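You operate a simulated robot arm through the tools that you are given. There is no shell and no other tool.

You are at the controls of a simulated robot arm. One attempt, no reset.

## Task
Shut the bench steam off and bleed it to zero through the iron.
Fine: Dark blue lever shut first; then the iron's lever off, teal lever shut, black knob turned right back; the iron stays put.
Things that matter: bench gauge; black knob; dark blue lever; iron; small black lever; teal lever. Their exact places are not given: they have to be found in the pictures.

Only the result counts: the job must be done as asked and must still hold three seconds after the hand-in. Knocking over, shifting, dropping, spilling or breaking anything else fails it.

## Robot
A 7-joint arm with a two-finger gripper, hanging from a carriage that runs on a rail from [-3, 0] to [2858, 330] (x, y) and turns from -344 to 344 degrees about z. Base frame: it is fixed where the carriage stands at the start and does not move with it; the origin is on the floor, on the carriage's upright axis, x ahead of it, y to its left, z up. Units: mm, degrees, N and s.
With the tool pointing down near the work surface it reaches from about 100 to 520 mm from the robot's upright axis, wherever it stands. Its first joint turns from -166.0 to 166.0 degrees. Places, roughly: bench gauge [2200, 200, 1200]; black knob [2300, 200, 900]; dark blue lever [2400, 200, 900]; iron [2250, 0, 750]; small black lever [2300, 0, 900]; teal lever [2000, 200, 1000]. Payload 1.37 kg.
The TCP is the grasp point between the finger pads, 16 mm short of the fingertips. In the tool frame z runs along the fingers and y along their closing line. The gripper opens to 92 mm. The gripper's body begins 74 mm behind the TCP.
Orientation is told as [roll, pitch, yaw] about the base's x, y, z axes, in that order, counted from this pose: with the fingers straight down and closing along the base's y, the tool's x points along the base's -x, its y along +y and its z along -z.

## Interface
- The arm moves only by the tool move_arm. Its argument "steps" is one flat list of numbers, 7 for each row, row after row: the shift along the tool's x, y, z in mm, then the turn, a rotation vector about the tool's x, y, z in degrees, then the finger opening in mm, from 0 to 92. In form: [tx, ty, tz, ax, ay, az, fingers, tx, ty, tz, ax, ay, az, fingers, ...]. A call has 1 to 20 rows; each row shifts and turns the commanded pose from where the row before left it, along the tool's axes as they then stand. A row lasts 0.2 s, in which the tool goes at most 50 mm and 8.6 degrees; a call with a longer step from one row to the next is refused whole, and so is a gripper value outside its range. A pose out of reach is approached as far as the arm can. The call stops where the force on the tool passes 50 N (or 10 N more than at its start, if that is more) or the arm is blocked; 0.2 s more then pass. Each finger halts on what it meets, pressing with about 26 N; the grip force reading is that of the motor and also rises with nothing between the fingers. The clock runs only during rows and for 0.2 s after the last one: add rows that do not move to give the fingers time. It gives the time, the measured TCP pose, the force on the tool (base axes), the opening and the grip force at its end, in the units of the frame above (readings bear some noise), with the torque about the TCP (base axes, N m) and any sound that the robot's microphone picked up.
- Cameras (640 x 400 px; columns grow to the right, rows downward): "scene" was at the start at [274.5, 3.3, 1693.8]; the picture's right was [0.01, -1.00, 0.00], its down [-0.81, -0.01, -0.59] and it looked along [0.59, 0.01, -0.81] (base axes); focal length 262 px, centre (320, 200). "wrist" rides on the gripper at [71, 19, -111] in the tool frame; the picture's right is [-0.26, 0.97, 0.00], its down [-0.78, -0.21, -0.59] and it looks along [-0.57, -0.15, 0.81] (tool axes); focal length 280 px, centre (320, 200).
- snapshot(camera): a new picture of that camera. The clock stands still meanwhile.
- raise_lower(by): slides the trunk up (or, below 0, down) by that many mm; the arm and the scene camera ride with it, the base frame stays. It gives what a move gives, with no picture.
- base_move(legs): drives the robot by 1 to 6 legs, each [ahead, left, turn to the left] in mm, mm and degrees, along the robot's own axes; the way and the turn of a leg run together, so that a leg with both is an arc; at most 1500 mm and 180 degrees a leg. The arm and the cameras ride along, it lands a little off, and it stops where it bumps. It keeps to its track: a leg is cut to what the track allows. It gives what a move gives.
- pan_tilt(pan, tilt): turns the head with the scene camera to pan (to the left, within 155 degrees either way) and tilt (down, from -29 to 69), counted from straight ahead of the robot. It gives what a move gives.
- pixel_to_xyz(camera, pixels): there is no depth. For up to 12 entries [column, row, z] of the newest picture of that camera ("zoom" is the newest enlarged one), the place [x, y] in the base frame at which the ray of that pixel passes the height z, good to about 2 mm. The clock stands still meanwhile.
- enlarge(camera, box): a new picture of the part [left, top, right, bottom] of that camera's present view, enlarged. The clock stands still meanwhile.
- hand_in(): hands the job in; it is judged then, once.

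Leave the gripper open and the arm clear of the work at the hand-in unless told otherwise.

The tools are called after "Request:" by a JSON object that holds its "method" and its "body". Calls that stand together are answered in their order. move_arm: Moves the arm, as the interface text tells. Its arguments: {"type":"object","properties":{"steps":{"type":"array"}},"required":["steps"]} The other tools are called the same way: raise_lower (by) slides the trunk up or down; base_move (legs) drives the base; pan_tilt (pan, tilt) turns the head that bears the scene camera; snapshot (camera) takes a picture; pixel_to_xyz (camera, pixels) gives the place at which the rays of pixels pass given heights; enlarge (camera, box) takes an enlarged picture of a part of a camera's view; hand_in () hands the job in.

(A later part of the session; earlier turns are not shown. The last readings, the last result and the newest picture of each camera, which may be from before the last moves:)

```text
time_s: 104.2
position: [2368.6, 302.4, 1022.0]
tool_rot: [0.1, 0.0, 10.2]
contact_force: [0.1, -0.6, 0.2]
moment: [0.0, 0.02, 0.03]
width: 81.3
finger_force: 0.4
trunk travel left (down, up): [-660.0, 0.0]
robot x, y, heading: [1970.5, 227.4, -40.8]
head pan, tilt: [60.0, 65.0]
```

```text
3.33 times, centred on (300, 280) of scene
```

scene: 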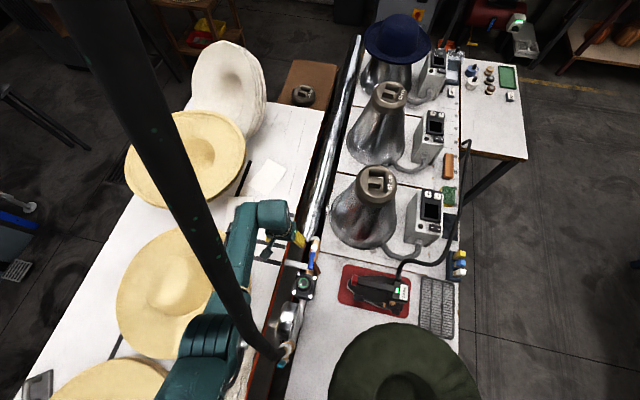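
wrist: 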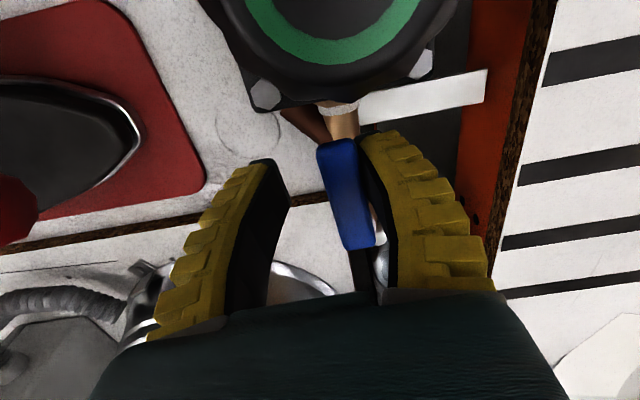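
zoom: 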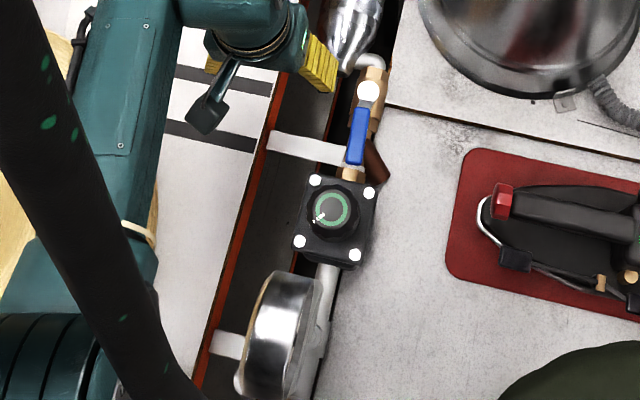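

Clear view: lever still along the pipe. Now close the fingers, turn the tool to yaw -80 (camera to the +y side) and lean it 30° so the fingertips point toward +x/-y.

Request:
{"method": "move_arm", "body": {"steps": [0, 0, 0, 0, 0, 8.2, 60, 0, 0, 0, 0, 0, 8.2, 40, 0, 0, 0, 0, 0, 8.2, 20, 0, 0, 0, 0, 0, 8.2, 0, 0, 0, 0, 0, 0, 8.2, 0, 0, 0, 0, 0, 0, 8.2, 0, 0, 0, 0, 0, 0, 8.2, 0, 0, 0, 0, 0, 0, 8.2, 0, 0, 0, 0, 0, 0, 8.2, 0, 0, 0, 0, 0, 0, 8.2, 0, 0, 0, 0, 0, 0, 8.2, 0, 0, 0, 0, -4.25, -6.1, 0, 0, 0, 0, 0, -4.25, -6.1, 0, 0, 0, 0, 0, -4.25, -6.1, 0, 0, 0, 0, 0, -4.25, -6.1, 0, 0, 0, 0, 0, 0, 0, 0, 0]}}

Request:
{"method": "snapshot", "body": {"camera": "scene"}}

Request:
{"method": "snapshot", "body": {"camera": "wrist"}}

```text
time_s: 107.7
position: [2369.2, 302.4, 1022.6]
tool_rot: [18.2, -24.0, -84.0]
contact_force: [0.9, 0.2, 0.1]
moment: [-0.02, -0.01, -0.01]
width: 0.2
finger_force: 26.0
trunk travel left (down, up): [-660.0, 0.0]
robot x, y, heading: [1971.5, 225.3, -40.6]
head pan, tilt: [60.0, 65.0]
```

```text
taken
```

scene: 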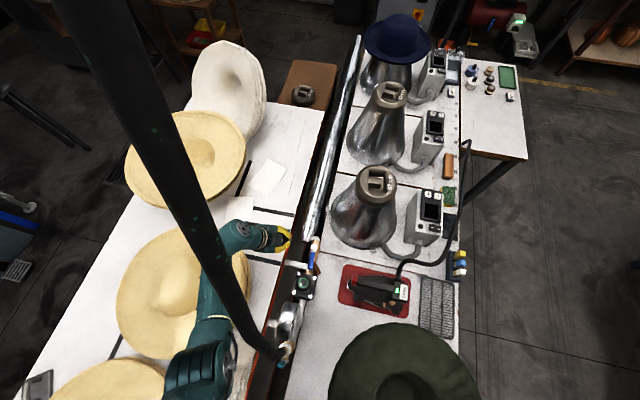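

```text
taken
```

wrist: 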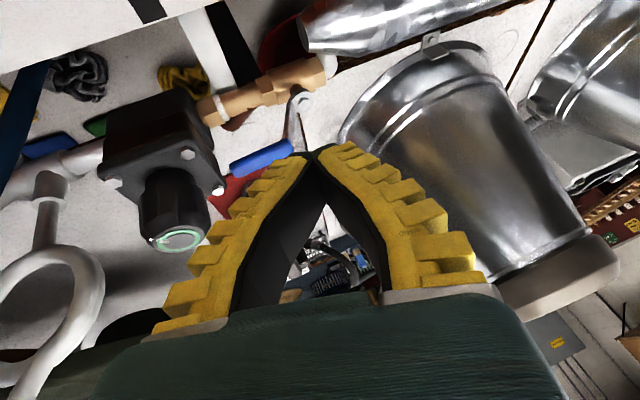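

The poker pose is right: tool axis ≈ (0.35,-0.35,-0.87). Move to (2350,252,930), left-above of the grip.

Request:
{"method": "move_arm", "body": {"steps": [-2.07, -18.4, 30.3, 0, 0, 0, 0, -2.07, -18.4, 30.3, 0, 0, 0, 0, -2.07, -18.4, 30.3, 0, 0, 0, 0, 0, 0, 0, 0, 0, 0, 0]}}

Request:
{"method": "snapshot", "body": {"camera": "wrist"}}

Request:
{"method": "enlarge", "body": {"camera": "scene", "box": [150, 200, 350, 400]}}

```text
time_s: 108.7
position: [2349.5, 251.1, 931.1]
tool_rot: [18.1, -23.9, -83.9]
contact_force: [0.4, -0.1, 0.0]
moment: [0.03, 0.0, 0.01]
width: 0.0
finger_force: 26.4
trunk travel left (down, up): [-660.0, 0.0]
robot x, y, heading: [1971.2, 230.0, -40.7]
head pan, tilt: [60.0, 65.0]
```

```text
taken
```

wrist: 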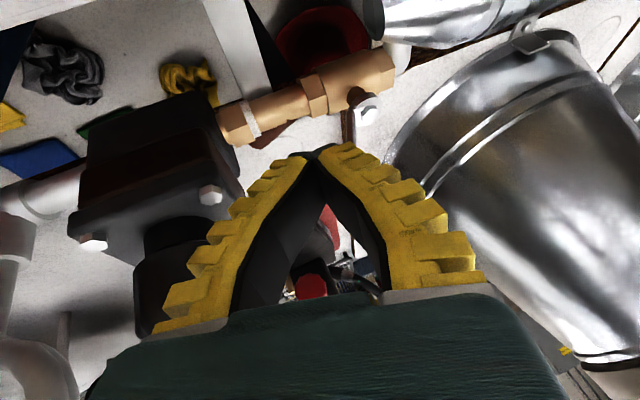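

```text
2.00 times, centred on (250, 300) of scene
```

zoom: 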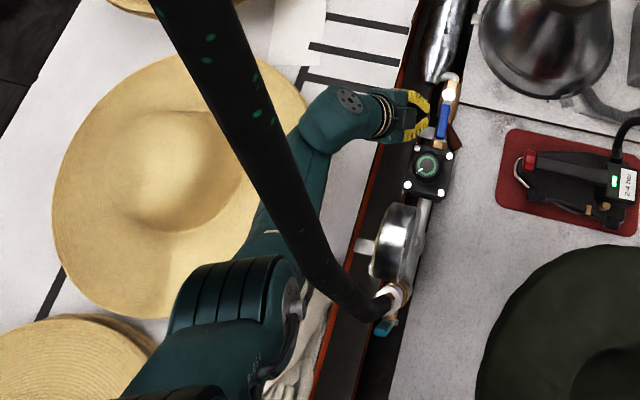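

Poker tip is just left of the blue grip and the elbow is well away from the hose. Lower to grip height and push toward -y by steps.

Request:
{"method": "move_arm", "body": {"steps": [2.5, -8.6, 23.6, 0, 0, 0, 0, 0, 0, 0, 0, 0, 0, 0, -5.4, -1.35, 2.1, 0, 0, 0, 0, -5.4, -1.35, 2.1, 0, 0, 0, 0, -5.4, -1.35, 2.1, 0, 0, 0, 0, -5.4, -1.35, 2.1, 0, 0, 0, 0]}}

Request:
{"method": "enlarge", "body": {"camera": "scene", "box": [270, 210, 350, 300]}}

```text
time_s: 110.0
position: [2349.5, 220.2, 906.9]
tool_rot: [18.3, -23.9, -83.9]
contact_force: [0.7, 5.0, 0.3]
moment: [0.0, -0.05, 0.13]
width: 0.3
finger_force: 25.4
trunk travel left (down, up): [-660.0, 0.0]
robot x, y, heading: [1972.1, 228.1, -40.8]
head pan, tilt: [60.0, 65.0]
```

```text
4.44 times, centred on (310, 255) of scene
```

zoom: 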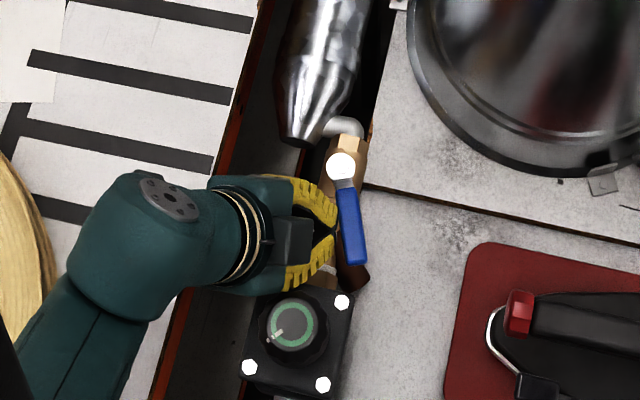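

The lever turns toward -y with only ~5 N — that's the closing direction. Measure the pivot and tip now.

Request:
{"method": "pixel_to_xyz", "body": {"camera": "zoom", "pixels": [[341, 165, 855], [341, 165, 870], [357, 262, 908], [344, 190, 905], [330, 225, 905]]}}

```text
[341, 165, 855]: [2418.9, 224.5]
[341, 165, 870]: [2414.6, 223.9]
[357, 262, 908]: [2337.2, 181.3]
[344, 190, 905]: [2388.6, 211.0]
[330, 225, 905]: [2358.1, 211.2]
```

Pivot ≈ (2418,224); lever at ~208°. I'll follow the arc toward ~255° in steps with the poker on the trailing side.

Request:
{"method": "move_arm", "body": {"steps": [-8.8, 0.83, 4.4, 0, 0, 0, 0, -8.8, 0.83, 4.4, 0, 0, 0, 0, -6.15, 3.7, 4.1, 0, 0, 0, 0, -6.15, 3.7, 4.1, 0, 0, 0, 0, -5.05, 5.1, 4.05, 0, 0, 0, 0, -5.05, 5.1, 4.05, 0, 0, 0, 0]}}

Request:
{"method": "enlarge", "body": {"camera": "scene", "box": [270, 210, 350, 300]}}

```text
time_s: 111.5
position: [2370.1, 180.3, 914.4]
tool_rot: [18.2, -23.9, -84.0]
contact_force: [-0.9, -0.7, -0.1]
moment: [0.0, -0.02, 0.01]
width: 0.1
finger_force: 25.8
out of reach, approached as far as the arm can: row 4, 5, 6
trunk travel left (down, up): [-660.0, 0.0]
robot x, y, heading: [1972.4, 227.1, -40.9]
head pan, tilt: [60.0, 65.0]
```

```text
4.44 times, centred on (310, 255) of scene
```

zoom: 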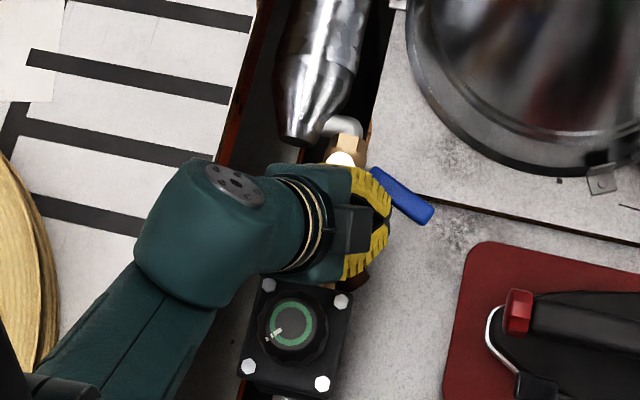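

The lever is at ~245° already; the arm hit its reach limit. I'll lift the tool 110 mm, swing the head slightly away from the hose, then lower the trunk 110 mm to gain reach.

Request:
{"method": "move_arm", "body": {"steps": [-14.9, 10.5, -31.8, 0, 0, 0, 0, -14.9, 10.5, -31.8, 0, 0, 0, 0, -14.9, 10.5, -31.8, 0, 0, 0, 0, 0, 0, 0, 0, 0, 0, 0]}}

Request:
{"method": "pan_tilt", "body": {"pan": 45, "tilt": 62}}

Request:
{"method": "raise_lower", "body": {"by": -110}}

Request:
{"method": "snapshot", "body": {"camera": "scene"}}

```text
time_s: 112.5
position: [2369.4, 181.3, 1023.5]
tool_rot: [18.1, -23.9, -84.0]
contact_force: [-0.3, 0.0, 0.2]
moment: [-0.02, 0.05, 0.04]
width: 0.1
finger_force: 25.9
trunk travel left (down, up): [-660.0, 0.0]
robot x, y, heading: [1970.9, 226.7, -40.8]
head pan, tilt: [60.0, 65.0]
```

```text
time_s: 113.2
position: [2369.8, 182.1, 1024.2]
tool_rot: [18.0, -23.8, -83.8]
contact_force: [0.3, 0.1, -0.4]
moment: [-0.02, -0.01, 0.01]
width: 0.0
finger_force: 26.1
trunk travel left (down, up): [-660.0, 0.0]
robot x, y, heading: [1973.2, 228.8, -40.4]
head pan, tilt: [45.0, 62.0]
```

```text
time_s: 114.6
position: [2369.7, 181.6, 914.2]
tool_rot: [18.1, -23.9, -83.9]
contact_force: [0.2, -0.6, -0.4]
moment: [-0.04, -0.02, -0.01]
width: 0.0
finger_force: 25.6
trunk travel left (down, up): [-550.0, 110.0]
robot x, y, heading: [1971.2, 227.0, -40.9]
head pan, tilt: [45.0, 62.0]
```

```text
taken
```

scene: 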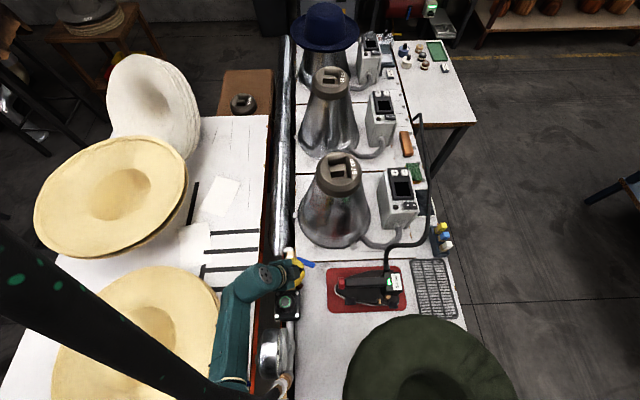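

Ready at the same place with more reach. Continue the arc toward ~280°.

Request:
{"method": "move_arm", "body": {"steps": [-0.17, 3.6, 5.3, 0, 0, 0, 0, -0.17, 3.6, 5.3, 0, 0, 0, 0, -3.25, 6.45, 3.65, 0, 0, 0, 0, -3.25, 6.45, 3.65, 0, 0, 0, 0, -1.1, 5.85, 2.45, 0, 0, 0, 0, -1.1, 5.85, 2.45, 0, 0, 0, 0, 0, 0, 0, 0, 0, 0, 0]}}

Request:
{"method": "enlarge", "body": {"camera": "scene", "box": [250, 220, 350, 330]}}

```text
time_s: 116.1
position: [2393.5, 172.7, 900.6]
tool_rot: [16.7, -24.1, -83.7]
contact_force: [-31.8, 8.9, 25.8]
moment: [0.06, -0.61, -0.06]
width: 0.0
finger_force: 26.0
trunk travel left (down, up): [-550.0, 110.0]
robot x, y, heading: [1972.8, 228.0, -40.5]
head pan, tilt: [45.0, 62.0]
stopped in row 7: the force on the tool passed its limit at 70 N (the readings are from after the stop); the commanded pose is now the measured one
```

```text
3.64 times, centred on (300, 275) of scene
```

zoom: 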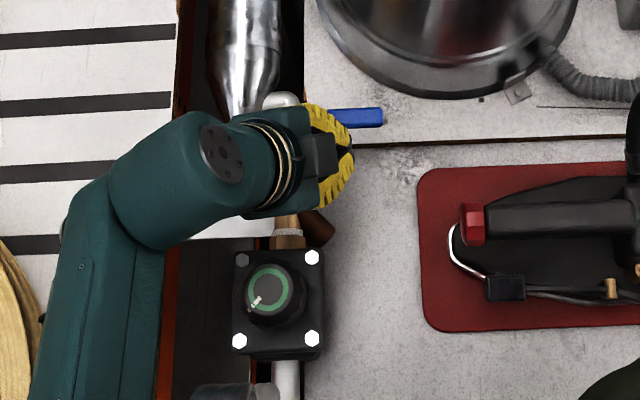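

The lever now points to -y, across the pipe, and hit its stop. Back off and lift to look.

Request:
{"method": "move_arm", "body": {"steps": [6.9, -22.2, -10.5, 0, 0, 0, 0, -13.6, 9.5, -29, 0, 0, 0, 0, -13.6, 9.5, -29, 0, 0, 0, 0, -13.6, 9.5, -29, 0, 0, 0, 0, 0, 0, 0, 0, 0, 0, 0]}}

Request:
{"method": "enlarge", "body": {"camera": "scene", "box": [250, 220, 350, 330]}}

Request:
{"method": "snapshot", "body": {"camera": "wrist"}}

```text
time_s: 117.3
position: [2379.1, 177.9, 1003.6]
tool_rot: [17.4, -24.1, -83.8]
contact_force: [0.3, 0.3, 0.1]
moment: [-0.02, 0.0, 0.0]
width: 0.1
finger_force: 26.3
trunk travel left (down, up): [-550.0, 110.0]
robot x, y, heading: [1966.2, 224.3, -40.7]
head pan, tilt: [45.0, 62.0]
```

```text
3.64 times, centred on (300, 275) of scene
```

zoom: 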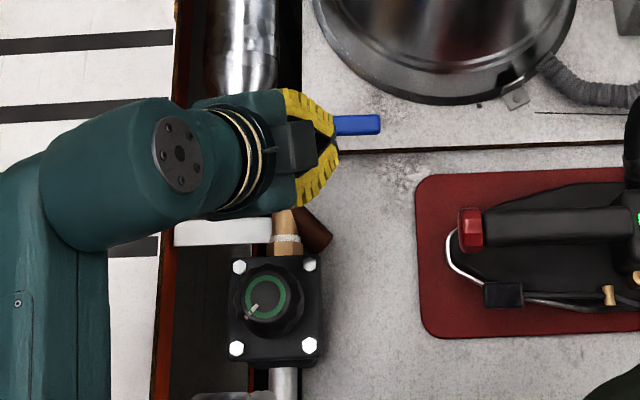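

```text
taken
```

wrist: 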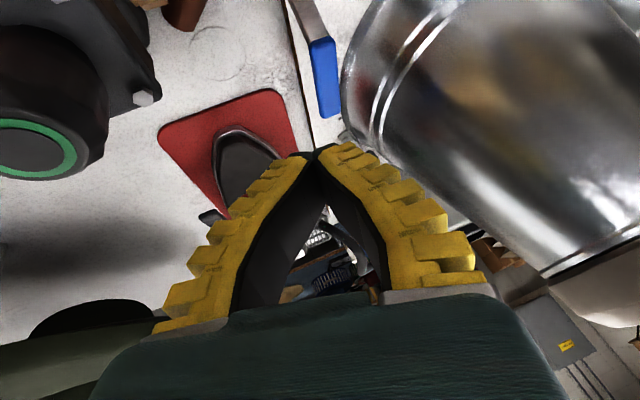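

The dark blue lever is fully across the pipe. Now retreat: lift, move left, straighten the tool, raise the trunk, and drive back to switch to the right side for the iron.

Request:
{"method": "move_arm", "body": {"steps": [17.8, 6.9, -34.9, 0, 0, 0, 0, 17.8, 6.9, -34.9, 0, 0, 0, 0, 17.8, 6.9, -34.9, 0, 0, 0, 0, 17.8, 6.9, -34.9, 0, 0, 0, 0, 0, 0, 0, 4.25, 6.1, 0, 0, 0, 0, 0, 4.25, 6.1, 0, 0, 0, 0, 0, 4.25, 6.1, 0, 0, 0, 0, 0, 4.25, 6.1, 0, 0]}}

Request:
{"method": "raise_lower", "body": {"by": 110}}

Request:
{"method": "base_move", "body": {"legs": [[-359, -389, 0]]}}

Request:
{"method": "snapshot", "body": {"camera": "scene"}}

```text
time_s: 119.1
position: [2349.5, 296.7, 1105.3]
tool_rot: [-0.7, 0.1, -80.2]
contact_force: [0.0, 0.1, -0.6]
moment: [0.03, -0.03, -0.03]
width: 0.0
finger_force: 26.5
trunk travel left (down, up): [-550.0, 110.0]
robot x, y, heading: [1969.5, 225.7, -40.6]
head pan, tilt: [45.0, 62.0]
```

```text
time_s: 120.5
position: [2348.3, 297.4, 1214.5]
tool_rot: [-0.7, 0.0, -80.2]
contact_force: [0.2, 0.4, 0.2]
moment: [0.01, -0.01, -0.01]
width: 0.0
finger_force: 25.5
trunk travel left (down, up): [-660.0, 0.0]
robot x, y, heading: [1968.5, 227.6, -40.9]
head pan, tilt: [45.0, 62.0]
```

```text
time_s: 123.5
position: [1828.7, 240.4, 1214.8]
tool_rot: [-0.6, 0.0, -79.7]
contact_force: [-0.2, -0.2, 0.3]
moment: [-0.01, -0.02, 0.06]
width: 0.1
finger_force: 26.4
trunk travel left (down, up): [-660.0, 0.0]
robot x, y, heading: [1449.9, 165.1, -39.9]
head pan, tilt: [45.0, 62.0]
```

```text
taken
```

scene: 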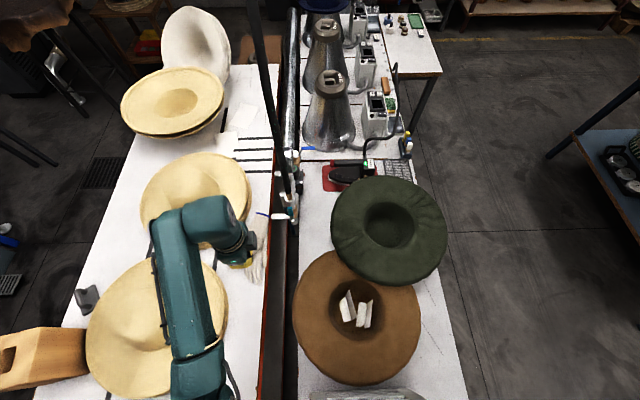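

Now switch to the right-side posture: raise the tool, turn the base left to heading ~40, then swing the arm to the robot's right.

Request:
{"method": "move_arm", "body": {"steps": [0, 0, -38, 0, 0, 0, 0, 0, 0, -38, 0, 0, 0, 0, 0, 0, -38, 0, 0, 0, 0]}}

Request:
{"method": "base_move", "body": {"legs": [[0, 0, 80]]}}

Request:
{"method": "move_arm", "body": {"steps": [-42.3, -1.6, 0, 0, 0, 6.3, 0, -42.3, -1.6, 0, 0, 0, 6.3, 0, -42.3, -1.6, 0, 0, 0, 6.3, 0, -42.3, -1.6, 0, 0, 0, 6.3, 0, -42.3, -1.6, 0, 0, 0, 6.3, 0, -42.3, -1.6, 0, 0, 0, 6.3, 0, -42.3, -1.6, 0, 0, 0, 6.3, 0, -42.3, -1.6, 0, 0, 0, 6.3, 0, -42.3, -1.6, 0, 0, 0, 6.3, 0, -42.3, -1.6, 0, 0, 0, 6.3, 0, -42.3, -1.6, 0, 0, 0, 6.3, 0, -42.3, -1.6, 0, 0, 0, 6.3, 0, -42.3, -1.6, 0, 0, 0, 6.3, 0, -42.3, -1.6, 0, 0, 0, 6.3, 0, -42.3, -1.6, 0, 0, 0, 6.3, 0, -42.3, -1.6, 0, 0, 0, 6.3, 0, -42.3, -1.6, 0, 0, 0, 6.3, 0, -42.3, -1.6, 0, 0, 0, 6.3, 0, -42.3, -1.6, 0, 0, 0, 6.3, 0, -42.3, -1.6, 0, 0, 0, 6.3, 0]}}

Request:
{"method": "pan_tilt", "body": {"pan": -60, "tilt": 58}}

Request:
{"method": "snapshot", "body": {"camera": "scene"}}

```text
time_s: 124.3
position: [1829.1, 239.5, 1327.5]
tool_rot: [-0.8, 0.0, -79.8]
contact_force: [-1.1, 0.2, 0.1]
moment: [0.0, -0.04, -0.02]
width: 0.1
finger_force: 26.1
trunk travel left (down, up): [-660.0, 0.0]
robot x, y, heading: [1445.6, 167.2, -40.1]
head pan, tilt: [45.0, 62.0]
```

```text
time_s: 128.2
position: [1445.6, 555.9, 1326.8]
tool_rot: [-0.6, -0.1, -0.1]
contact_force: [-0.1, 0.2, -0.3]
moment: [-0.04, -0.01, -0.02]
width: 0.2
finger_force: 25.8
trunk travel left (down, up): [-660.0, 0.0]
robot x, y, heading: [1447.2, 169.0, 39.7]
head pan, tilt: [45.0, 62.0]
```

```text
time_s: 132.3
position: [1765.6, -54.2, 1332.4]
tool_rot: [0.4, -0.5, -126.1]
contact_force: [0.3, 0.5, -0.8]
moment: [-0.03, -0.01, 0.0]
width: 0.0
finger_force: 25.8
trunk travel left (down, up): [-660.0, 0.0]
robot x, y, heading: [1449.9, 165.5, 39.3]
head pan, tilt: [45.0, 62.0]
```

```text
time_s: 134.2
position: [1766.0, -52.3, 1331.6]
tool_rot: [0.4, -0.5, -126.2]
contact_force: [0.4, -0.2, -0.6]
moment: [0.0, 0.02, 0.02]
width: 0.0
finger_force: 26.3
trunk travel left (down, up): [-660.0, 0.0]
robot x, y, heading: [1450.9, 169.5, 39.2]
head pan, tilt: [-60.0, 58.0]
```

```text
taken
```

scene: 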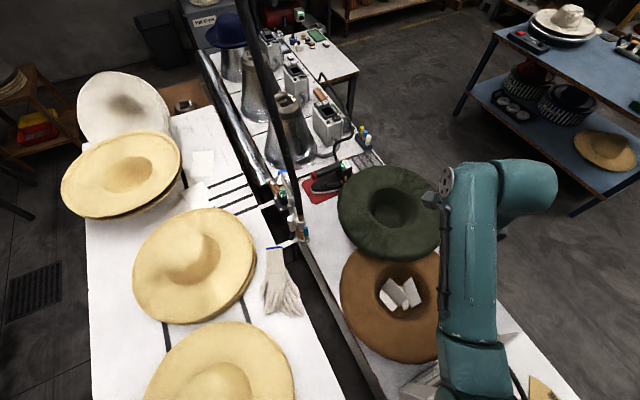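

Arm is on the right side with the elbow slightly right. Turn the tool to yaw ≈ -45 and advance to x≈1960.

Request:
{"method": "move_arm", "body": {"steps": [0, 0, 0, 0, 0, -8.1, 0, 0, 0, 0, 0, 0, -8.1, 0, 0, 0, 0, 0, 0, -8.1, 0, 0, 0, 0, 0, 0, -8.1, 0, 0, 0, 0, 0, 0, -8.1, 0, 0, 0, 0, 0, 0, -8.1, 0, 0, 0, 0, 0, 0, -8.1, 0, 0, 0, 0, 0, 0, -8.1, 0, 0, 0, 0, 0, 0, -8.1, 0, 0, 0, 0, 0, 0, -8.1, 0]}}

Request:
{"method": "base_move", "body": {"legs": [[431, -276, 0]]}}

Request:
{"method": "pan_tilt", "body": {"pan": -100, "tilt": 60}}

Request:
{"method": "snapshot", "body": {"camera": "scene"}}

Request:
{"method": "snapshot", "body": {"camera": "wrist"}}

```text
time_s: 136.4
position: [1765.3, -50.4, 1333.4]
tool_rot: [-0.5, -0.4, -45.0]
contact_force: [0.9, 0.9, 0.9]
moment: [0.02, 0.02, -0.01]
width: 0.1
finger_force: 26.1
trunk travel left (down, up): [-660.0, 0.0]
robot x, y, heading: [1451.1, 167.2, 39.4]
head pan, tilt: [-60.0, 58.0]
```

```text
time_s: 139.4
position: [2275.8, 8.3, 1334.4]
tool_rot: [-0.6, -0.4, -44.9]
contact_force: [0.4, 0.5, -0.8]
moment: [-0.03, -0.02, 0.03]
width: 0.0
finger_force: 26.1
trunk travel left (down, up): [-660.0, 0.0]
robot x, y, heading: [1956.6, 222.7, 39.8]
head pan, tilt: [-60.0, 58.0]
```

```text
time_s: 140.4
position: [2276.1, 8.9, 1334.4]
tool_rot: [-0.5, -0.4, -44.8]
contact_force: [0.5, -0.4, 0.0]
moment: [0.0, 0.0, 0.01]
width: 0.0
finger_force: 26.1
trunk travel left (down, up): [-660.0, 0.0]
robot x, y, heading: [1958.8, 227.5, 39.6]
head pan, tilt: [-100.0, 60.0]
```

```text
taken
```

scene: 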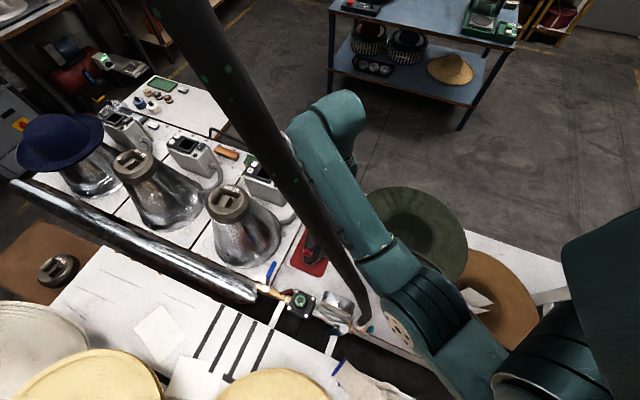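

```text
taken
```

wrist: 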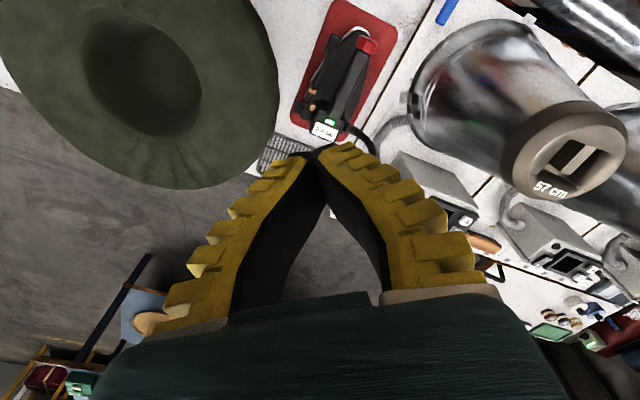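

The blue lever is visible across the pipe at (270,270). Now look at the iron from here.

Request:
{"method": "enlarge", "body": {"camera": "wrist", "box": [270, 0, 410, 150]}}

Request:
{"method": "enlarge", "body": {"camera": "scene", "box": [240, 200, 400, 360]}}

```text
2.67 times, centred on (340, 75) of wrist
```

zoom: 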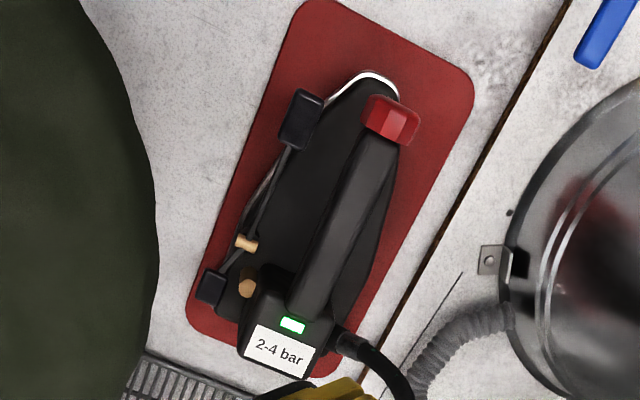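

```text
2.50 times, centred on (320, 280) of scene
```

zoom: 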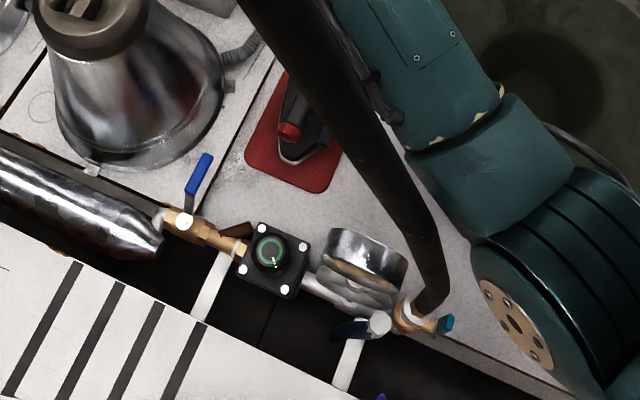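

I'll bring the poker over the toe pad: first down to z≈1100 by the arm, then lower the trunk 150 mm.

Request:
{"method": "move_arm", "body": {"steps": [-0.77, 2.9, 33.4, 0, 0, 0, 0, -0.77, 2.9, 33.4, 0, 0, 0, 0, -0.77, 2.9, 33.4, 0, 0, 0, 0, -0.77, 2.9, 33.4, 0, 0, 0, 0, -0.77, 2.9, 33.4, 0, 0, 0, 0, -0.77, 2.9, 33.4, 0, 0, 0, 0, -0.77, 2.9, 33.4, 0, 0, 0, 0, 0, 0, 0, 0, 0, 0, 0]}}

Request:
{"method": "snapshot", "body": {"camera": "scene"}}

Request:
{"method": "raise_lower", "body": {"by": -150}}

Request:
{"method": "snapshot", "body": {"camera": "scene"}}

Request:
{"method": "snapshot", "body": {"camera": "wrist"}}

```text
time_s: 142.2
position: [2293.5, 17.2, 1100.9]
tool_rot: [-0.4, -0.6, -44.9]
contact_force: [-0.1, -0.3, 0.0]
moment: [0.02, 0.04, -0.01]
width: 0.2
finger_force: 25.3
trunk travel left (down, up): [-660.0, 0.0]
robot x, y, heading: [1958.7, 223.4, 39.4]
head pan, tilt: [-100.0, 60.0]
```

```text
taken
```

scene: 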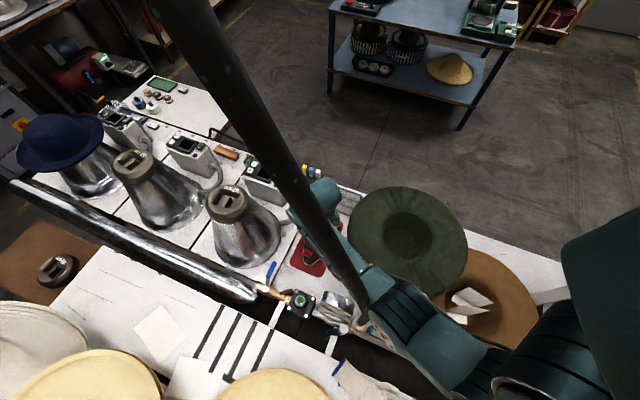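

```text
time_s: 144.0
position: [2293.9, -9.8, 963.8]
tool_rot: [-0.9, -2.1, -45.3]
contact_force: [-0.6, -0.2, 0.4]
moment: [0.01, 0.04, 0.04]
width: 0.1
finger_force: 26.2
trunk travel left (down, up): [-510.0, 150.0]
robot x, y, heading: [1960.9, 229.4, 39.7]
head pan, tilt: [-100.0, 60.0]
```

```text
taken
```

scene: 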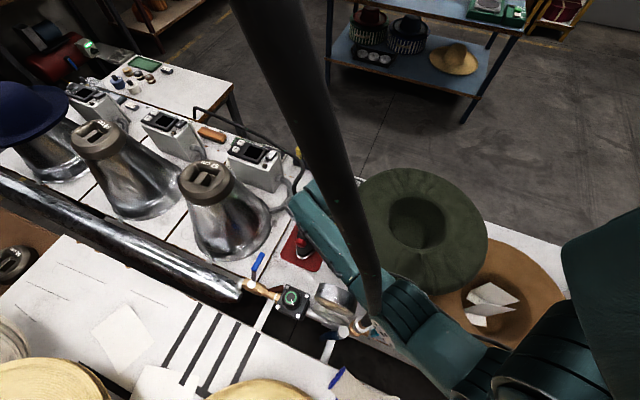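

```text
taken
```

wrist: 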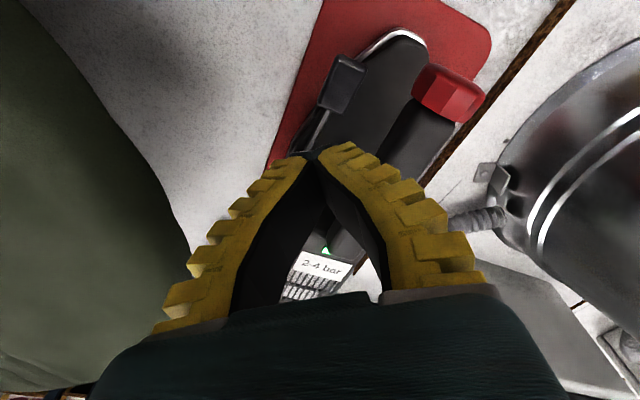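

The tool got displaced (y -27 mm): the elbow is touching the hose base again. Raise the trunk back immediately.

Request:
{"method": "raise_lower", "body": {"by": 150}}

Request:
{"method": "pan_tilt", "body": {"pan": -140, "tilt": 60}}

Request:
{"method": "snapshot", "body": {"camera": "scene"}}

```text
time_s: 145.7
position: [2293.3, 16.6, 1101.1]
tool_rot: [-0.4, -0.4, -44.9]
contact_force: [0.4, -0.2, 0.1]
moment: [-0.01, -0.02, 0.01]
width: 0.1
finger_force: 26.6
trunk travel left (down, up): [-660.0, 0.0]
robot x, y, heading: [1957.7, 224.2, 39.9]
head pan, tilt: [-100.0, 60.0]
```

```text
time_s: 146.8
position: [2293.9, 16.3, 1100.0]
tool_rot: [-0.6, -0.4, -44.9]
contact_force: [0.9, -0.1, 0.3]
moment: [-0.01, 0.02, 0.0]
width: 0.0
finger_force: 25.5
trunk travel left (down, up): [-660.0, 0.0]
robot x, y, heading: [1959.3, 224.5, 39.7]
head pan, tilt: [-140.0, 60.0]
```

```text
taken
```

scene: 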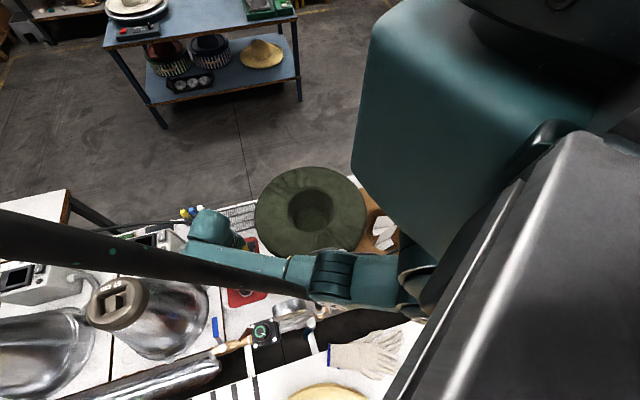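

Raised and free. From this base the shoulder–wrist line runs too close to the hose base. A base further back (x≈1905) with the tool leaning so the wrist stays right/back will clear it. I'll check where the green hat ring lies, since the wrist will be near it.

Request:
{"method": "pixel_to_xyz", "body": {"camera": "scene", "pixels": [[256, 215, 850], [364, 205, 850], [310, 168, 850], [305, 252, 850], [310, 200, 800], [230, 290, 760], [262, 330, 958], [215, 325, 908]]}}

Request:
{"method": "enlarge", "body": {"camera": "scene", "box": [180, 180, 400, 350]}}

```text
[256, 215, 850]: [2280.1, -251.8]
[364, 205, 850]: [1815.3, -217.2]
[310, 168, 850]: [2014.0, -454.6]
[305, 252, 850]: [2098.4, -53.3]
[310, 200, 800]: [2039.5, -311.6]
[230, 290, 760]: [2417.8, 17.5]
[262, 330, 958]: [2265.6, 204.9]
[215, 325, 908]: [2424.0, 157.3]
```

```text
2.35 times, centred on (290, 265) of scene
```

zoom: 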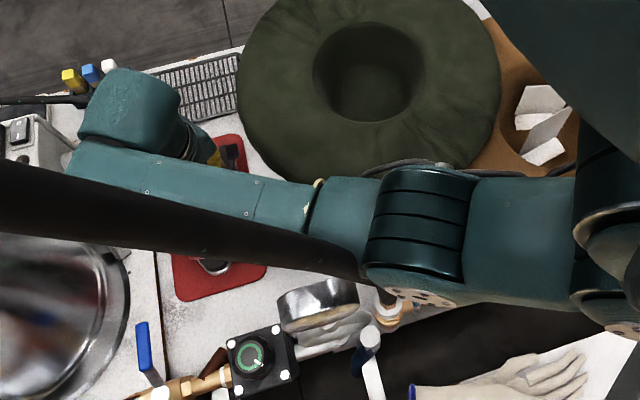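

Ring edge is around x≈2230 at y≈-150. I'll back the base to x≈1907, turn the tool to yaw -135 and lean it 30° (fingertips toward +x+y, wrist back-right).

Request:
{"method": "base_move", "body": {"legs": [[-44, 28, 0]]}}

Request:
{"method": "move_arm", "body": {"steps": [0, 0, 0, 0, 0, 8.2, 0, 0, 0, 0, 0, 0, 8.2, 0, 0, 0, 0, 0, 0, 8.2, 0, 0, 0, 0, 0, 0, 8.2, 0, 0, 0, 0, 0, 0, 8.2, 0, 0, 0, 0, 0, 0, 8.2, 0, 0, 0, 0, 0, 0, 8.2, 0, 0, 0, 0, 0, 0, 8.2, 0, 0, 0, 0, 0, 0, 8.2, 0, 0, 0, 0, 0, 0, 8.2, 0, 0, 0, 0, 0, 0, 8.2, 0, 0, 0, 0, 0, 7.4, 0, 0, 0, 0, 0, 0, 7.4, 0, 0, 0, 0, 0, 0, 7.4, 0, 0, 0, 0, 0, 0, 7.4, 0, 0, 0, 0, 0, 0, 0, 0, 0]}}

Request:
{"method": "snapshot", "body": {"camera": "scene"}}

Request:
{"method": "snapshot", "body": {"camera": "wrist"}}

```text
time_s: 147.7
position: [2242.6, 11.3, 1101.9]
tool_rot: [-0.4, -0.6, -44.8]
contact_force: [-0.2, 1.3, -0.6]
moment: [0.0, -0.03, 0.02]
width: 0.0
finger_force: 26.6
trunk travel left (down, up): [-660.0, 0.0]
robot x, y, heading: [1908.2, 216.3, 39.9]
head pan, tilt: [-140.0, 60.0]
```

```text
time_s: 151.1
position: [2242.7, 11.0, 1101.4]
tool_rot: [0.5, 29.1, -134.8]
contact_force: [0.1, -0.5, 0.2]
moment: [-0.03, -0.03, -0.02]
width: 0.0
finger_force: 26.6
trunk travel left (down, up): [-660.0, 0.0]
robot x, y, heading: [1907.8, 218.5, 39.9]
head pan, tilt: [-140.0, 60.0]
```

```text
taken
```

scene: 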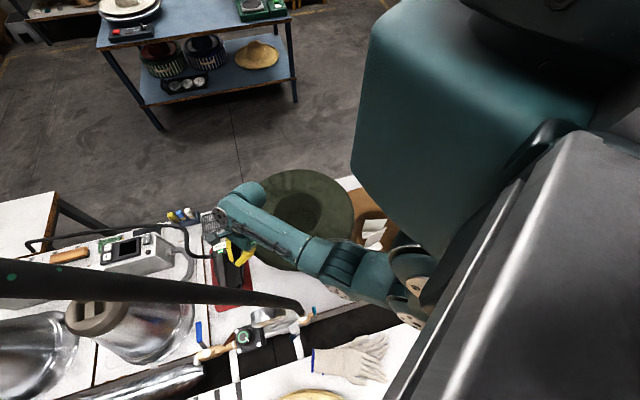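

```text
taken
```

wrist: 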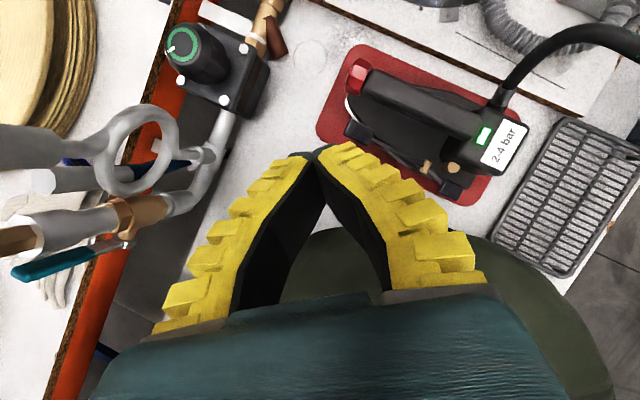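

Excellent view. Enlarge the iron's rocker and the manifold/teal lever in the wrist picture.

Request:
{"method": "enlarge", "body": {"camera": "wrist", "box": [310, 30, 540, 210]}}

Request:
{"method": "enlarge", "body": {"camera": "wrist", "box": [0, 90, 240, 300]}}

```text
2.22 times, centred on (425, 120) of wrist
```

zoom: 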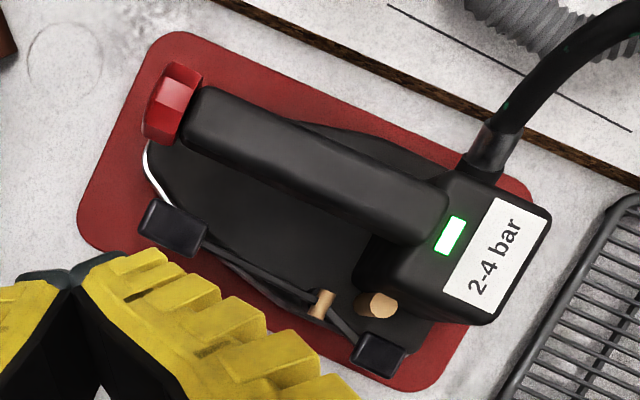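

```text
1.90 times, centred on (120, 195) of wrist
```

zoom: 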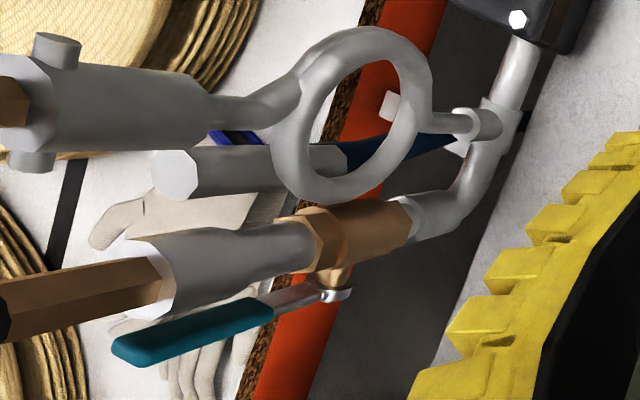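

The wrist camera now looks straight down and confirms geometry. Lower the trunk 150 mm here (clear of the hose), then move over the toe pad.

Request:
{"method": "raise_lower", "body": {"by": -150}}

Request:
{"method": "snapshot", "body": {"camera": "wrist"}}

Request:
{"method": "snapshot", "body": {"camera": "scene"}}

```text
time_s: 152.9
position: [2243.7, 11.8, 951.3]
tool_rot: [0.5, 29.2, -134.8]
contact_force: [0.6, -0.2, 0.0]
moment: [0.01, 0.02, -0.02]
width: 0.1
finger_force: 26.2
trunk travel left (down, up): [-510.0, 150.0]
robot x, y, heading: [1905.3, 217.9, 39.7]
head pan, tilt: [-140.0, 60.0]
```

```text
taken
```

wrist: 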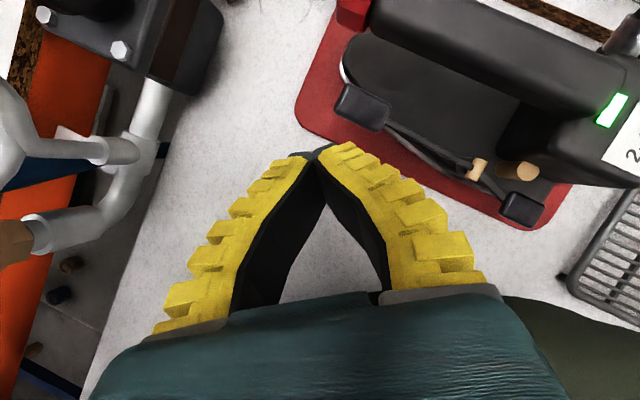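

```text
taken
```

scene: 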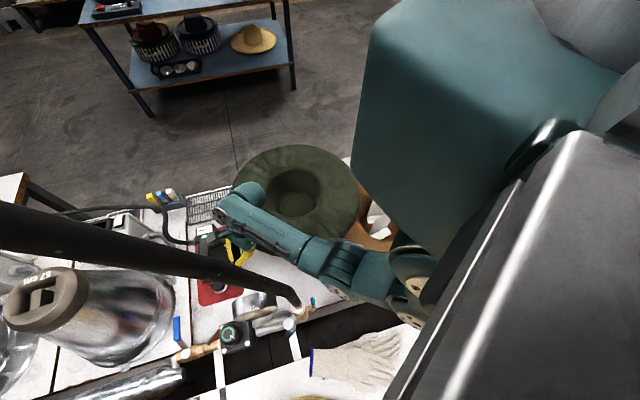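

Undisturbed. The toe pad is at (363,105), heel pad (522,208) and pivot (478,168) in the wrist view. Get positions.

Request:
{"method": "pixel_to_xyz", "body": {"camera": "wrist", "pixels": [[363, 105, 886], [363, 105, 870], [522, 208, 853], [522, 208, 840], [478, 168, 847], [350, 10, 910]]}}

Request:
{"method": "enlarge", "body": {"camera": "wrist", "box": [310, 60, 560, 240]}}

```text
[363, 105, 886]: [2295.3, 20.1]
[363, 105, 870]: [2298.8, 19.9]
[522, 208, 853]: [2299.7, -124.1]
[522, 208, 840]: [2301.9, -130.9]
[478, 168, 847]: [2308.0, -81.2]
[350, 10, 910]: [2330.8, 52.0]
```

```text
2.22 times, centred on (435, 150) of wrist
```

zoom: 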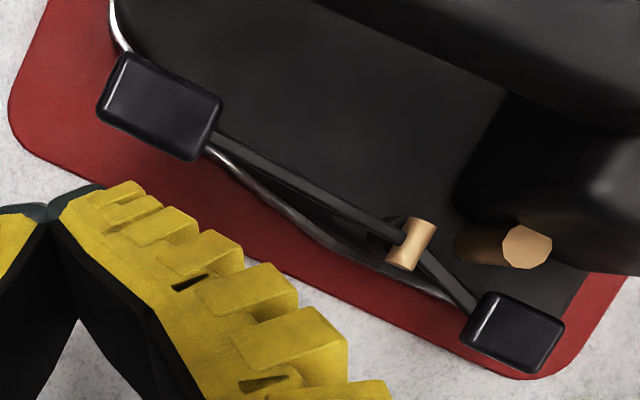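

Toe pad ≈ (2295,20,886), heel pad ≈ (2299,-117,~866). For more reach, lift the tool 60 mm, lower the trunk another 80 mm, then move horizontally over the toe pad.

Request:
{"method": "move_arm", "body": {"steps": [14.6, 0.15, -26.2, 0, 0, 0, 0, 14.6, 0.15, -26.2, 0, 0, 0, 0]}}

Request:
{"method": "raise_lower", "body": {"by": -80}}

Request:
{"method": "move_arm", "body": {"steps": [14.9, 15.3, 8.4, 0, 0, 0, 0, 14.9, 15.3, 8.4, 0, 0, 0, 0, 0, 0, 0, 0, 0, 0, 0]}}

Request:
{"method": "snapshot", "body": {"camera": "wrist"}}

Request:
{"method": "snapshot", "body": {"camera": "scene"}}

```text
time_s: 153.5
position: [2243.0, 11.7, 1008.8]
tool_rot: [0.4, 29.2, -134.8]
contact_force: [-0.4, 0.2, 0.1]
moment: [0.01, -0.02, -0.01]
width: 0.2
finger_force: 26.2
trunk travel left (down, up): [-510.0, 150.0]
robot x, y, heading: [1907.7, 220.7, 39.7]
head pan, tilt: [-140.0, 60.0]
```

```text
time_s: 154.7
position: [2243.4, 11.0, 928.7]
tool_rot: [0.5, 29.2, -134.6]
contact_force: [0.2, -1.5, 0.1]
moment: [0.0, 0.0, -0.02]
width: 0.1
finger_force: 26.0
trunk travel left (down, up): [-430.0, 230.0]
robot x, y, heading: [1907.2, 218.7, 40.0]
head pan, tilt: [-140.0, 60.0]
```

```text
time_s: 155.5
position: [2289.1, 13.3, 929.1]
tool_rot: [0.5, 29.1, -134.8]
contact_force: [-0.1, -0.2, -0.4]
moment: [-0.03, -0.03, 0.02]
width: 0.0
finger_force: 26.0
trunk travel left (down, up): [-430.0, 230.0]
robot x, y, heading: [1905.7, 217.7, 39.7]
head pan, tilt: [-140.0, 60.0]
```

```text
taken
```

wrist: 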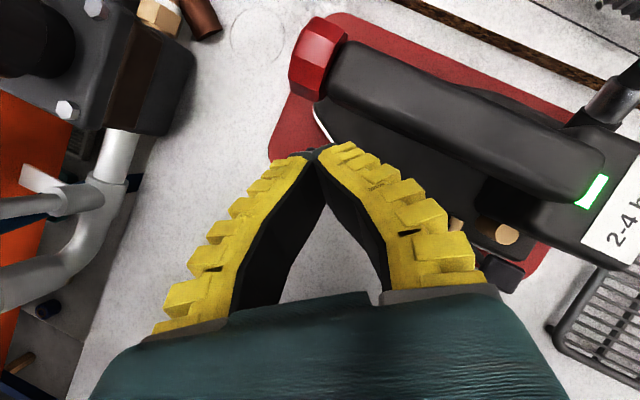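

```text
taken
```

scene: 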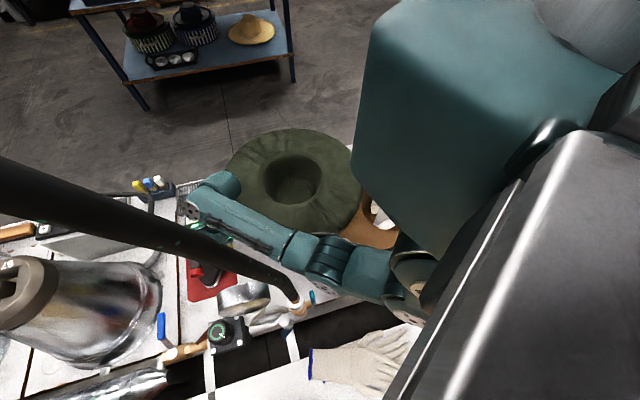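

Poker tip is above the toe pad (tip ≈ (2295,19,915)). Press down gently in small steps.

Request:
{"method": "move_arm", "body": {"steps": [-4.9, 0, 8.7, 0, 0, 0, 0, -4.9, 0, 8.7, 0, 0, 0, 0, -2.4, 0, 4.4, 0, 0, 0, 0, -2.4, 0, 4.4, 0, 0, 0, 0]}}

Request:
{"method": "snapshot", "body": {"camera": "wrist"}}

```text
time_s: 156.5
position: [2292.2, 16.2, 899.1]
tool_rot: [0.7, 29.3, -134.5]
contact_force: [11.2, 6.2, 10.2]
moment: [-0.95, 1.55, 0.12]
width: 0.0
finger_force: 26.2
trunk travel left (down, up): [-430.0, 230.0]
robot x, y, heading: [1911.0, 217.6, 39.8]
head pan, tilt: [-140.0, 60.0]
```

```text
taken
```

wrist: 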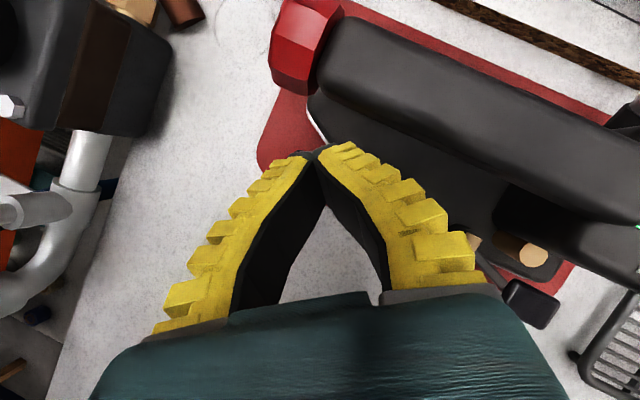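

Forces (11,6,10) N with moments suggest contact about 110 mm behind the tip on the hand's underside, not at the pad. Look closely.

Request:
{"method": "enlarge", "body": {"camera": "scene", "box": [150, 130, 390, 330]}}

Request:
{"method": "pan_tilt", "body": {"pan": -115, "tilt": 50}}

Request:
{"method": "snapshot", "body": {"camera": "scene"}}

```text
2.00 times, centred on (270, 230) of scene
```

zoom: 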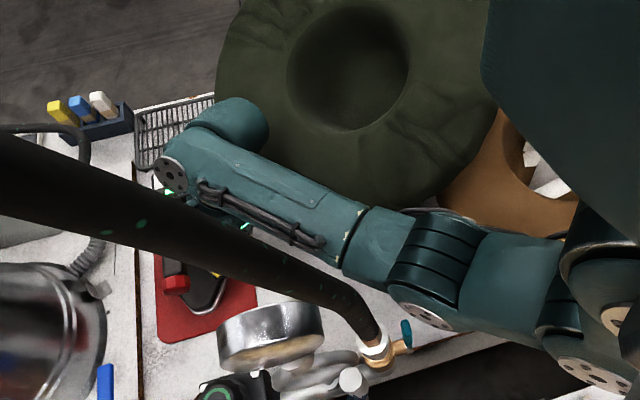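

```text
time_s: 157.3
position: [2292.2, 16.0, 900.5]
tool_rot: [0.6, 29.3, -134.7]
contact_force: [13.0, 9.7, 13.5]
moment: [-1.33, 1.82, -0.13]
width: 0.0
finger_force: 25.3
trunk travel left (down, up): [-430.0, 230.0]
robot x, y, heading: [1904.5, 223.8, 39.6]
head pan, tilt: [-115.0, 50.0]
```

```text
taken
```

scene: 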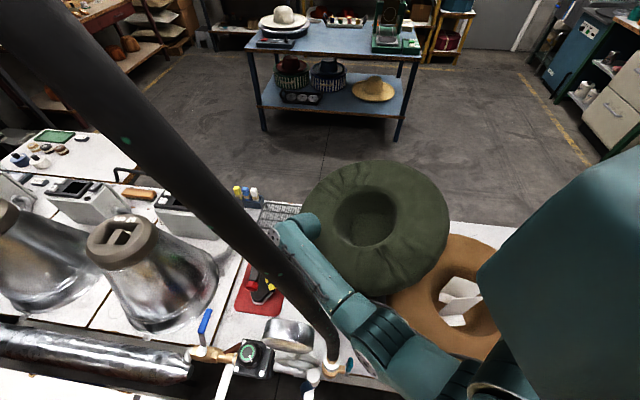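

The hand/wrist is touching the green ring, which stands higher than I assumed. Lift off right away.

Request:
{"method": "move_arm", "body": {"steps": [9.7, 0.1, -17.5, 0, 0, 0, 0, 14.6, 0.15, -26.2, 0, 0, 0, 0, 14.6, 0.15, -26.2, 0, 0, 0, 0, 0, 0, 0, 0, 0, 0, 0]}}

Request:
{"method": "snapshot", "body": {"camera": "scene"}}

Request:
{"method": "snapshot", "body": {"camera": "wrist"}}

```text
time_s: 158.3
position: [2287.7, 15.8, 980.0]
tool_rot: [0.5, 29.1, -134.8]
contact_force: [-0.1, 0.0, 0.1]
moment: [-0.01, 0.03, 0.0]
width: 0.0
finger_force: 26.1
trunk travel left (down, up): [-430.0, 230.0]
robot x, y, heading: [1909.7, 219.0, 39.8]
head pan, tilt: [-115.0, 50.0]
```

```text
taken
```

scene: 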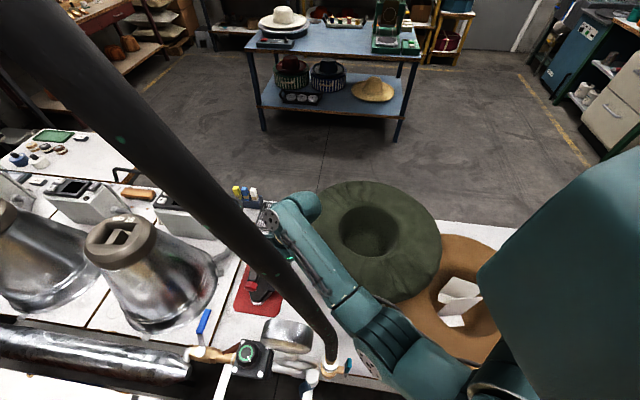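

```text
taken
```

wrist: 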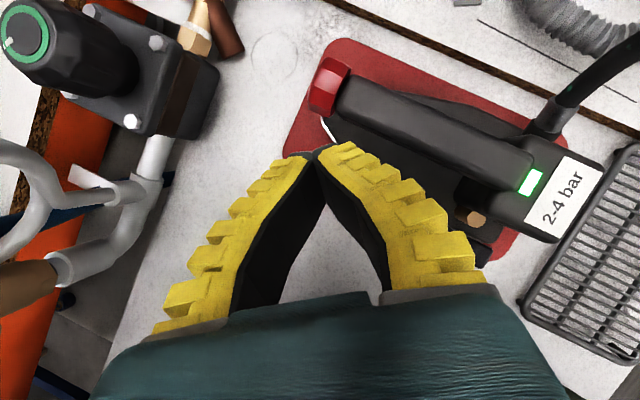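

I need to check whether the ring stayed where it was. I'll recreate the camera view of t=155.5 (pan -140, tilt 60, same base/trunk) to compare.

Request:
{"method": "pan_tilt", "body": {"pan": -140, "tilt": 60}}

Request:
{"method": "snapshot", "body": {"camera": "scene"}}

Request:
{"method": "enlarge", "body": {"camera": "scene", "box": [150, 130, 390, 330]}}

```text
time_s: 159.2
position: [2289.3, 15.6, 979.5]
tool_rot: [0.5, 29.1, -134.7]
contact_force: [-0.3, -0.5, -0.6]
moment: [-0.01, 0.02, -0.02]
width: 0.0
finger_force: 25.8
trunk travel left (down, up): [-430.0, 230.0]
robot x, y, heading: [1908.4, 220.9, 39.6]
head pan, tilt: [-140.0, 60.0]
```

```text
taken
```

scene: 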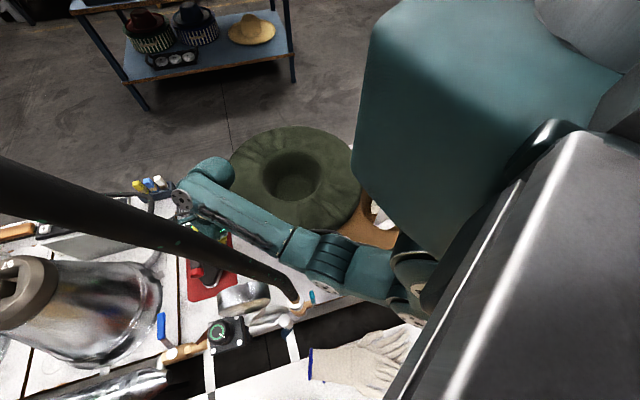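

```text
2.00 times, centred on (270, 230) of scene
```

zoom: 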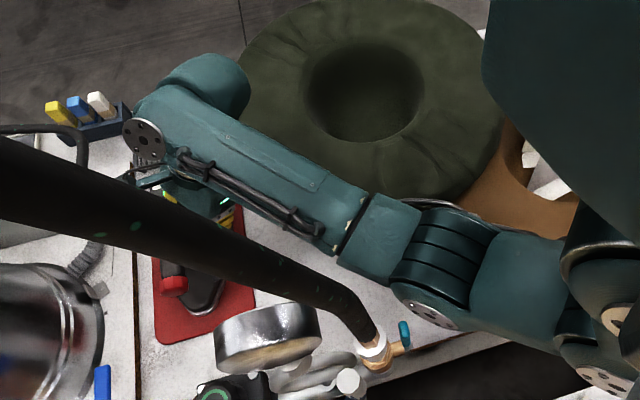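

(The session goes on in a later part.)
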